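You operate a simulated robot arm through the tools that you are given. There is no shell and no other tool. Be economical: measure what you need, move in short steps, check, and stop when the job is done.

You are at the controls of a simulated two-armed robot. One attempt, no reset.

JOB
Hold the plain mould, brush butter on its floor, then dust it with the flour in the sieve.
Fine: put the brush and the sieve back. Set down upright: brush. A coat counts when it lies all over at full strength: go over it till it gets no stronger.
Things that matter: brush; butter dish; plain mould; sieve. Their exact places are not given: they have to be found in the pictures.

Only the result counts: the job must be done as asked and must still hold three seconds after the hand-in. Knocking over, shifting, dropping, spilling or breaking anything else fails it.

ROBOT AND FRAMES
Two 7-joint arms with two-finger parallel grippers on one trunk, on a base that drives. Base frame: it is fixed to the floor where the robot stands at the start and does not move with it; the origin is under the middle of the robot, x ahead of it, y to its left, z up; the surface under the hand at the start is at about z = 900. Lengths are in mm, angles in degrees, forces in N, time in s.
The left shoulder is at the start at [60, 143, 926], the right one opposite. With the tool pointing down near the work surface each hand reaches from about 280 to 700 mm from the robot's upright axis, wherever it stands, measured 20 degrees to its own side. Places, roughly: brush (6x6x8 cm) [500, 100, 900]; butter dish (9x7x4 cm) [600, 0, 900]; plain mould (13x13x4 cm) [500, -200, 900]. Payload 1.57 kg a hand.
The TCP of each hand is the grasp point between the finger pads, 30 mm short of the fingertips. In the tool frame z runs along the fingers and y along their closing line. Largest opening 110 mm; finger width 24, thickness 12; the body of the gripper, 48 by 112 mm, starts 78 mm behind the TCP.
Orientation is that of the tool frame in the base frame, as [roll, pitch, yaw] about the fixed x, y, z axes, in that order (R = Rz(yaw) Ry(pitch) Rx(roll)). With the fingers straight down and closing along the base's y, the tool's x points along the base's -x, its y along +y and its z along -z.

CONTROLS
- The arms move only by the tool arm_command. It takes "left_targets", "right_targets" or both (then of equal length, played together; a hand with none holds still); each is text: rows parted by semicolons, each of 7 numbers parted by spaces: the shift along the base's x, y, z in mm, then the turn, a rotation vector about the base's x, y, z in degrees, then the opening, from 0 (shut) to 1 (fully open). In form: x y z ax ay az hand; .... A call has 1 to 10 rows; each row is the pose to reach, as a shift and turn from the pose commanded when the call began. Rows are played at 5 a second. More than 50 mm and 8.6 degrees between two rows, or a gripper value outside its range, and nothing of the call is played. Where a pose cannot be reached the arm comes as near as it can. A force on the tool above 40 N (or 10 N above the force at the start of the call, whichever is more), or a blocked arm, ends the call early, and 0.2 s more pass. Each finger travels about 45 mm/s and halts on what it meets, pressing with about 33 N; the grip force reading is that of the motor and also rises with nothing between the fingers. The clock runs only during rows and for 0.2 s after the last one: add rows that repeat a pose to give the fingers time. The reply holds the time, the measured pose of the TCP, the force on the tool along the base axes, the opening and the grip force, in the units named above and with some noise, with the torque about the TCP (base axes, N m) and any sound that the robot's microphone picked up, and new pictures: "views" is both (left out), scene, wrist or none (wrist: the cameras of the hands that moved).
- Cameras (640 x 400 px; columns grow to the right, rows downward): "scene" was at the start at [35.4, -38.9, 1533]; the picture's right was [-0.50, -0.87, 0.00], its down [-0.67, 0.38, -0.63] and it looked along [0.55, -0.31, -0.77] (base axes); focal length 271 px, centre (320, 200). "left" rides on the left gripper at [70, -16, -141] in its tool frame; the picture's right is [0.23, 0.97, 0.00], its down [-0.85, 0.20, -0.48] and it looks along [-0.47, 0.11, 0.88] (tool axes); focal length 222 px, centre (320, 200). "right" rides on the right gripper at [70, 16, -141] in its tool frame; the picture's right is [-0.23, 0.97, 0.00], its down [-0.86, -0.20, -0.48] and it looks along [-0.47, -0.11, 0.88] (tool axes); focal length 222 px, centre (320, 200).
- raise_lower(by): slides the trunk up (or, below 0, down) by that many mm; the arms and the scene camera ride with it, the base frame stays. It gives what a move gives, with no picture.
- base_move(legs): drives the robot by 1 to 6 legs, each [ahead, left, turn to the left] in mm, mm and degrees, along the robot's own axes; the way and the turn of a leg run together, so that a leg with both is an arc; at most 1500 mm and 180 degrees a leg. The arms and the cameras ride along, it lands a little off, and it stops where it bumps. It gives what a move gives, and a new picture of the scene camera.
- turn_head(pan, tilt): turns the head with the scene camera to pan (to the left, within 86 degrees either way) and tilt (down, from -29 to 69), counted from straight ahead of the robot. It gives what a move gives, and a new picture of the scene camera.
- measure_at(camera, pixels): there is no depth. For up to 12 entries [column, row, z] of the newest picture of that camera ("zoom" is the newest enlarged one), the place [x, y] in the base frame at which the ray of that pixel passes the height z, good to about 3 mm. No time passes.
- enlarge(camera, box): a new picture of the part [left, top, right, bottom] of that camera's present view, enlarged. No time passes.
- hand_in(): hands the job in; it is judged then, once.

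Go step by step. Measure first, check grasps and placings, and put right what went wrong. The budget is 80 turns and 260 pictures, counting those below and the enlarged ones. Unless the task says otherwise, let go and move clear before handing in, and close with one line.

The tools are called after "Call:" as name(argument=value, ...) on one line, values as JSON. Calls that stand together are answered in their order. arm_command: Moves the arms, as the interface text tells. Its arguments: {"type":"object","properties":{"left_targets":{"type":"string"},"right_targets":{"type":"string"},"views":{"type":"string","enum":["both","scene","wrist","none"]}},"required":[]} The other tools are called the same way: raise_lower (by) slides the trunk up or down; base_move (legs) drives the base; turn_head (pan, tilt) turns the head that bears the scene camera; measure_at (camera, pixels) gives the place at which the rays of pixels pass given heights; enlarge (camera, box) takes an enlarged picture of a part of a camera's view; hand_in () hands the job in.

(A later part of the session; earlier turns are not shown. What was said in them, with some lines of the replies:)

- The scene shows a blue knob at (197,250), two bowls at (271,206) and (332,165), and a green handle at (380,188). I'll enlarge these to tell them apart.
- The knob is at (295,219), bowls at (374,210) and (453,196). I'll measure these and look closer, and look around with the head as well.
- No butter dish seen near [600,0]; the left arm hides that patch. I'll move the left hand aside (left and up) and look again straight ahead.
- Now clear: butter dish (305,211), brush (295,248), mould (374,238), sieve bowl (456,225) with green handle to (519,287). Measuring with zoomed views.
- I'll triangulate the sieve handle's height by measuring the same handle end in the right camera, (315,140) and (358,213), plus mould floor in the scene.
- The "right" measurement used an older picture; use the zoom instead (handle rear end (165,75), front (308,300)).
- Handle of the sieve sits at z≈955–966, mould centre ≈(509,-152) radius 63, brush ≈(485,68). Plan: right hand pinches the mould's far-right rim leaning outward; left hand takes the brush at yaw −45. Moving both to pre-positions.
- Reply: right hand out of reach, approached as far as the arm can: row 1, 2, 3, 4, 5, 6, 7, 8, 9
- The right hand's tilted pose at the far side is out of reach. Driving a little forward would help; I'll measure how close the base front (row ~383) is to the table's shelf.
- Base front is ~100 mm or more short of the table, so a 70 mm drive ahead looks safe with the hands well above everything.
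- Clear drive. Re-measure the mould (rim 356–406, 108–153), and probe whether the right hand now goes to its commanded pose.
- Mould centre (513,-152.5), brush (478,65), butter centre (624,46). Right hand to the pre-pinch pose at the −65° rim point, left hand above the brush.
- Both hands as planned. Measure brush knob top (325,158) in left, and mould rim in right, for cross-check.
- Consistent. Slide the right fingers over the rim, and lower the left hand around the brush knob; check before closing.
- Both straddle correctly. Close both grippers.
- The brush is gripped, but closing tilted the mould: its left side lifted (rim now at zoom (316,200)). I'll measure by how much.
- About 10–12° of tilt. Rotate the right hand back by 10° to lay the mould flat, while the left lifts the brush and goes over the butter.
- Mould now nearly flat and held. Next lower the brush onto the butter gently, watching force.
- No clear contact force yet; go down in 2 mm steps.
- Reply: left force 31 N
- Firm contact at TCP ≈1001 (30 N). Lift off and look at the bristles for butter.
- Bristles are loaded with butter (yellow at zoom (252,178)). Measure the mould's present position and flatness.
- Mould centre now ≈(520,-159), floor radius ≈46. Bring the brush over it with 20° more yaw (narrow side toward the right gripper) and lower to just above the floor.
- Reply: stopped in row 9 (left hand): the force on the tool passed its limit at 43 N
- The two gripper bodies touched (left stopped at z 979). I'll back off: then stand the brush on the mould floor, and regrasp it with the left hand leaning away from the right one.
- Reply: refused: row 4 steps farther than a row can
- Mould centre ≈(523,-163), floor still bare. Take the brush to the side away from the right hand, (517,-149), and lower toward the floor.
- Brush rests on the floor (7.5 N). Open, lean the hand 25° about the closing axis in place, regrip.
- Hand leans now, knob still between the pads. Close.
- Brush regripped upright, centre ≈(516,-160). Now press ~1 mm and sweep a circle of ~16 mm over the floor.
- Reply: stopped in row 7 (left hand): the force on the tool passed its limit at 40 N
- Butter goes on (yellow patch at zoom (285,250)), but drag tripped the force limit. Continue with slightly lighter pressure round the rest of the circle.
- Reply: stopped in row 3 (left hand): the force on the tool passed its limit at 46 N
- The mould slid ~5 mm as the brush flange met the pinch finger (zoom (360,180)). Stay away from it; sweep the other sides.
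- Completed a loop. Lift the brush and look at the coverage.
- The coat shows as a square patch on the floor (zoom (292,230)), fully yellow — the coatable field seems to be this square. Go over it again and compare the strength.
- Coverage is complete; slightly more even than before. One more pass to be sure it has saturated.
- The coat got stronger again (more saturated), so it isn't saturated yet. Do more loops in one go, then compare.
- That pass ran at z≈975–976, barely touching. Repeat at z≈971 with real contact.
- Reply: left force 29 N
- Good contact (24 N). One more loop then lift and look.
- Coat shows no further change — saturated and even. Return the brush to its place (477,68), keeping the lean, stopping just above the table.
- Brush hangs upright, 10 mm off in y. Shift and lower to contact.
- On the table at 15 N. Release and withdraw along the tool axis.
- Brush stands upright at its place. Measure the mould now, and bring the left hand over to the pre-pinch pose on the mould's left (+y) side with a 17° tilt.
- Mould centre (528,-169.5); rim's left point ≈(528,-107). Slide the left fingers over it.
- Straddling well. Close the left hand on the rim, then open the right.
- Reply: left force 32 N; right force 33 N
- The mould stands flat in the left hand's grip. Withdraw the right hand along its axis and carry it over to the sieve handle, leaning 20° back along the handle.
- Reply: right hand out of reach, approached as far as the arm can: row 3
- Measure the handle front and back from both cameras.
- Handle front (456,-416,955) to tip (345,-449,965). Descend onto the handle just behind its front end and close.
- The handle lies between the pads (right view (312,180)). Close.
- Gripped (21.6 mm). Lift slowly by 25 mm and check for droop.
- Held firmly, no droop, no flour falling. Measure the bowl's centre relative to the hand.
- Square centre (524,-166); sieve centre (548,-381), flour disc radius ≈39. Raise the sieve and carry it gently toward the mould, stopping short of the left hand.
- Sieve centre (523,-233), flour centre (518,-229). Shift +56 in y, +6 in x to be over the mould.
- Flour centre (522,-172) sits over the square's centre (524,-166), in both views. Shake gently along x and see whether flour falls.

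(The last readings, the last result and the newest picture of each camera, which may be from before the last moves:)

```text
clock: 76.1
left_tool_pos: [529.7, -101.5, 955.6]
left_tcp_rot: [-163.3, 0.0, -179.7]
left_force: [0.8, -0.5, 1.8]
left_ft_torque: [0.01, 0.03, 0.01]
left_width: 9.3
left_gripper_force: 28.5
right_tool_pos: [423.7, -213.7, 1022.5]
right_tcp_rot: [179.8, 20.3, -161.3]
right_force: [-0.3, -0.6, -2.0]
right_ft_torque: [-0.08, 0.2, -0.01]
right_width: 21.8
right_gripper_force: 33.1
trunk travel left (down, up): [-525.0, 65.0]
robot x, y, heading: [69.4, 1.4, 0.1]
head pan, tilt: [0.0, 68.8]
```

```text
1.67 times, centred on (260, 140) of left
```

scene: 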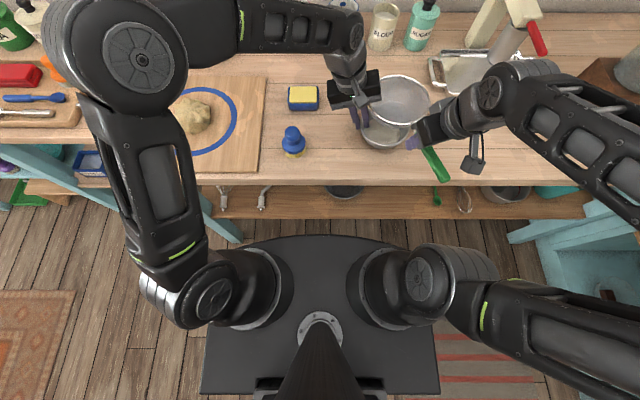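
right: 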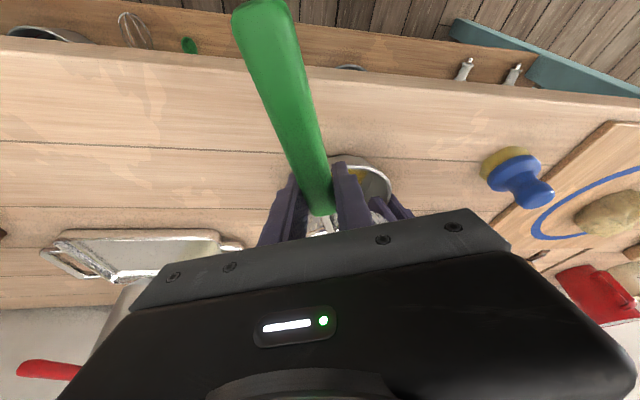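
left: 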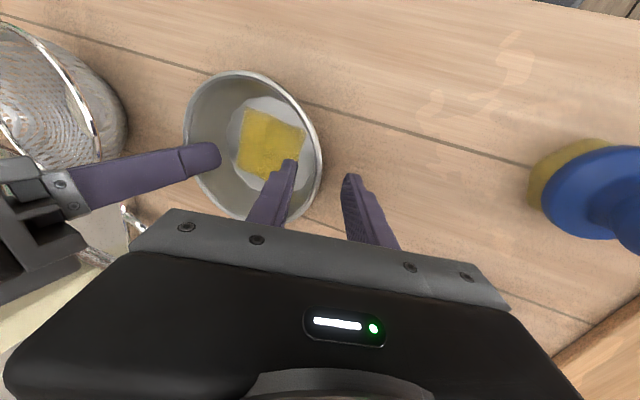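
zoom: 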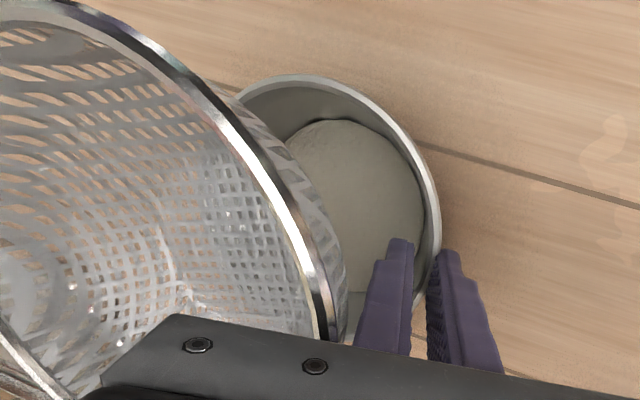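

The flour has all dropped: the mould floor is covered with an even flour layer and the sieve is empty. Carry the sieve back to its place.

Call:
arm_command(right_targets="0 -15 0 0 0 0 0; 2 -45 0 0 0 0 0; 6 -80 0 0 0 0 0; 10 -115 0 0 0 0 0; 14 -150 0 0 0 0 0; 17 -185 0 0 0 0 0; 19 -210 0 0 0 0 0; 19 -210 -20 0 0 0 0; 19 -210 -45 0 0 0 0; 19 -210 -64 0 0 0 0")

Call:
enlarge(camera="scene", box=[330, 60, 450, 170])

Call:
enlarge(camera="scene", box=[410, 70, 570, 200])

```text
clock: 78.3
left_tool_pos: [529.1, -101.6, 956.1]
left_tcp_rot: [-163.3, -0.2, -179.7]
left_force: [0.9, 0.7, 2.6]
left_ft_torque: [0.03, -0.01, 0.01]
left_width: 9.4
left_gripper_force: 27.4
right_tool_pos: [440.4, -423.8, 958.1]
right_tcp_rot: [179.9, 20.3, -161.1]
right_force: [-0.4, 0.1, -0.9]
right_ft_torque: [-0.07, 0.17, -0.01]
right_width: 21.8
right_gripper_force: 33.0
trunk travel left (down, up): [-525.0, 65.0]
robot x, y, heading: [72.0, -2.9, 0.2]
head pan, tilt: [0.0, 68.8]
```

scene: 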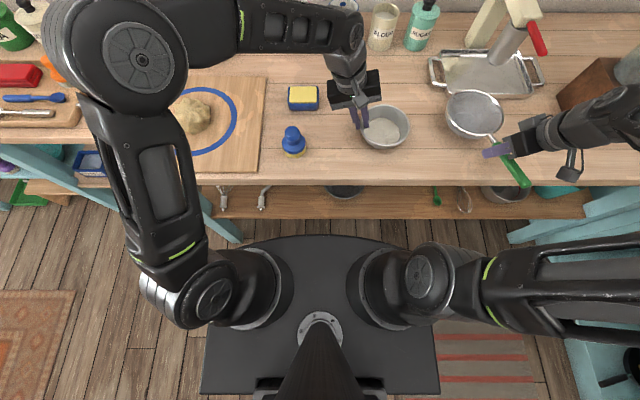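
right: 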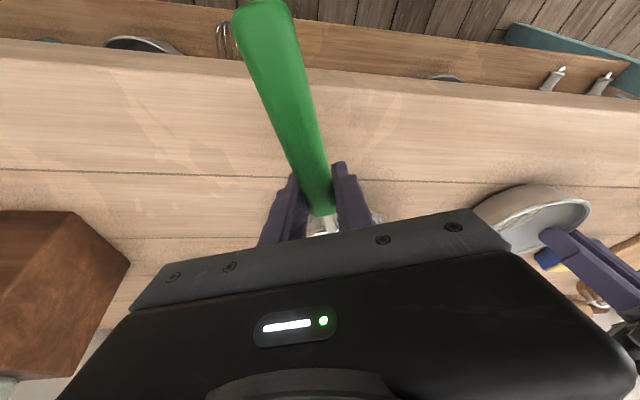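

```text
3.64 times, centred on (390, 115) of scene
```

zoom: 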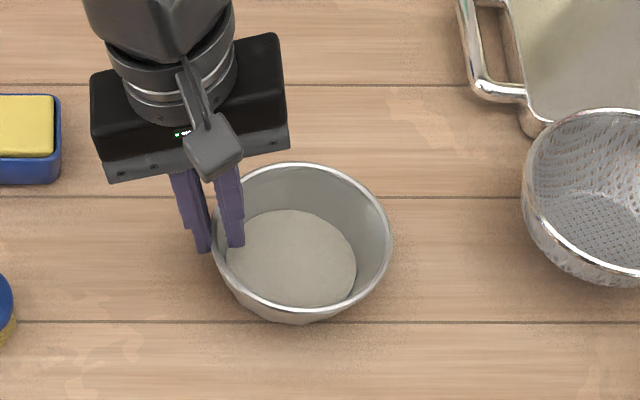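

```text
3.08 times, centred on (490, 135) of scene
```

zoom: 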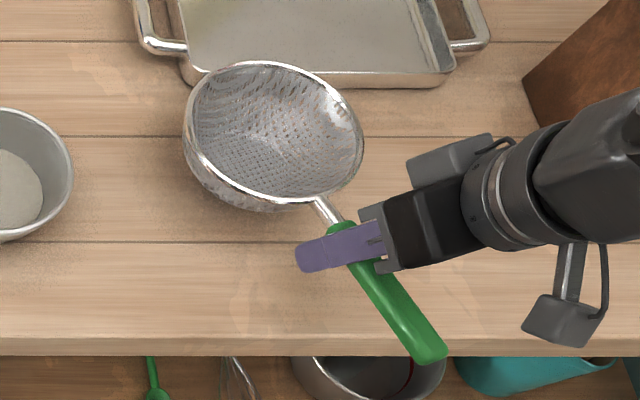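

Flour covers the floor. Sieve is 8 mm above its place; lower to contact.

Call:
arm_command(right_targets="0 0 -3 0 0 0 0; 0 0 -6 0 0 0 0; 0 0 -7.5 0 0 0 0; 0 0 -7.5 0 0 0 0", views="none")

```text
clock: 79.3
left_tool_pos: [530.2, -100.0, 955.5]
left_tcp_rot: [-163.3, -0.2, -179.7]
left_force: [0.4, 0.1, 0.5]
left_ft_torque: [0.04, 0.0, 0.01]
left_width: 9.5
left_gripper_force: 28.0
right_tool_pos: [440.3, -423.5, 949.9]
right_tcp_rot: [-180.0, 20.5, -161.1]
right_force: [1.2, 0.1, 4.2]
right_ft_torque: [0.09, -0.29, 0.09]
right_width: 21.8
right_gripper_force: 33.1
trunk travel left (down, up): [-525.0, 65.0]
robot x, y, heading: [68.2, -1.2, 0.4]
head pan, tilt: [0.0, 68.8]
```

Sieve rests on the table (4 N). Release both and withdraw each along its own axis.

Call:
arm_command(right_targets="0 0 0 0 0 0 0.4; 0 0 0 0 0 0 0.4; 0 0 0 0 0 0 0.4; -8 -3 24 0 0 0 0.4; -17 -6 49 0 0 0 0.4; -26 -9 75 0 0 0 0.4; -30 -12 110 0 0 0 0.4", left_targets="0 0 0 0 0 0 0.3; 0 0 0 0 0 0 0.3; 0 0 0 0 0 0 0.3; 0 7 25 0 0 0 0.3; 0 15 50 0 0 0 0.3; 0 23 77 0 0 0 0.3; 0 30 110 0 0 0 0.3")

Call:
enlarge(camera="scene", box=[260, 60, 560, 200])

Call:
enlarge(camera="left", box=[150, 50, 450, 220])

```text
clock: 80.9
left_tool_pos: [527.4, -71.1, 1066.2]
left_tcp_rot: [-163.4, -0.1, -179.7]
left_force: [-0.4, 0.3, 0.2]
left_ft_torque: [0.02, -0.01, 0.01]
left_width: 32.9
left_gripper_force: 0.1
right_tool_pos: [409.7, -436.5, 1060.6]
right_tcp_rot: [179.9, 20.4, -161.1]
right_force: [-0.1, -0.4, 0.3]
right_ft_torque: [0.01, -0.02, 0.01]
right_width: 43.9
right_gripper_force: 0.0
trunk travel left (down, up): [-525.0, 65.0]
robot x, y, heading: [72.8, -4.1, 0.1]
head pan, tilt: [0.0, 68.8]
```

scene: 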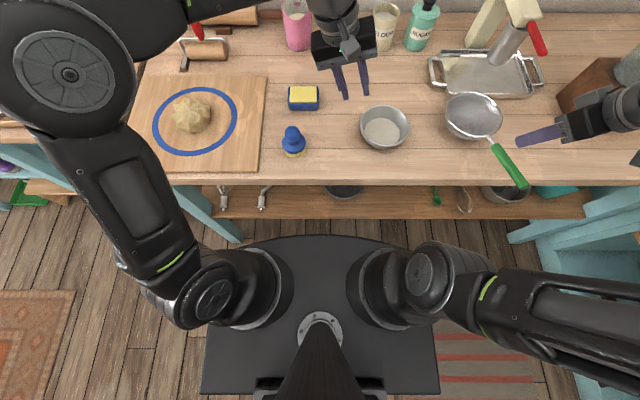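
right: 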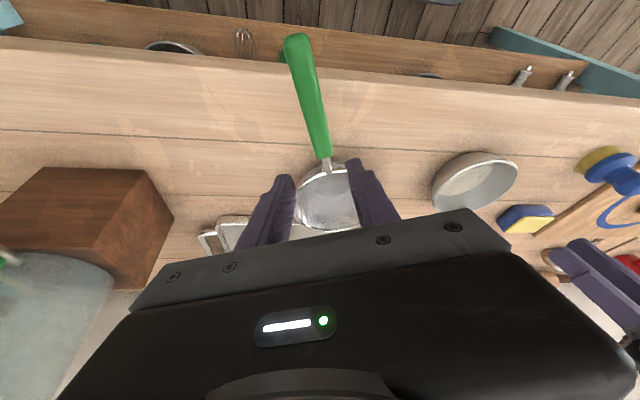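
left: 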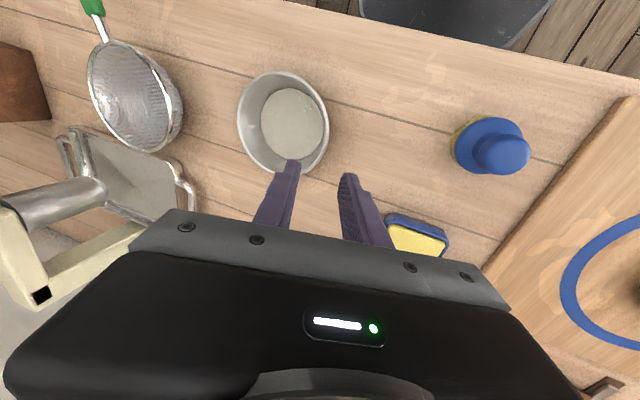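

```text
2.13 times, centred on (410, 130) of scene
```

zoom: 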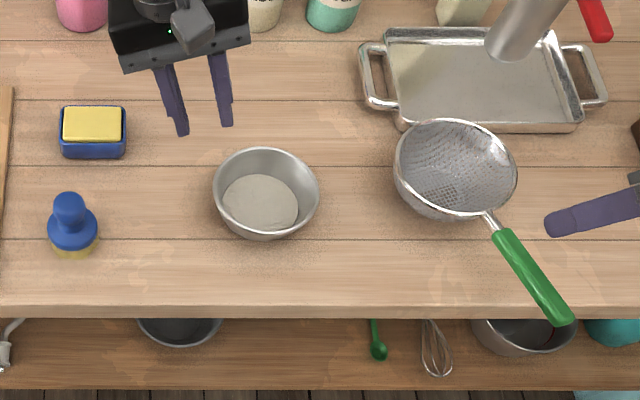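

```text
2.13 times, centred on (300, 135) of left
```

zoom: 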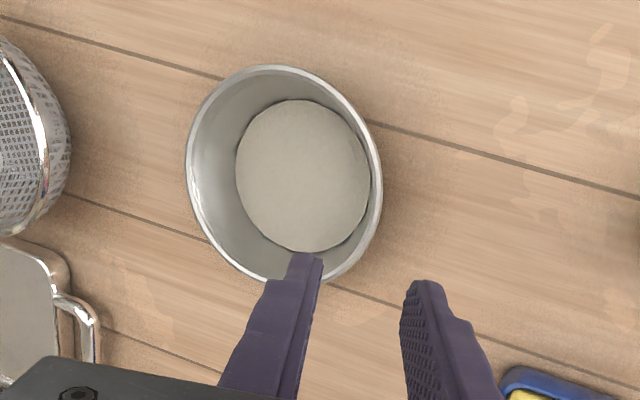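

The flour lies evenly over the mould floor. The brush stands upright in its place, the sieve is back in its place, nothing is spilled, and both hands are clear. Handing in.

Call:
hand_in()

```text
The job is handed in.
```

I held the plain mould, brushed its floor with butter until the coat got no stronger, and dusted it with all the flour in the sieve. The brush (standing upright) and the sieve are back in their places, and the job is handed in. The mould ended about 15 mm from where it started.
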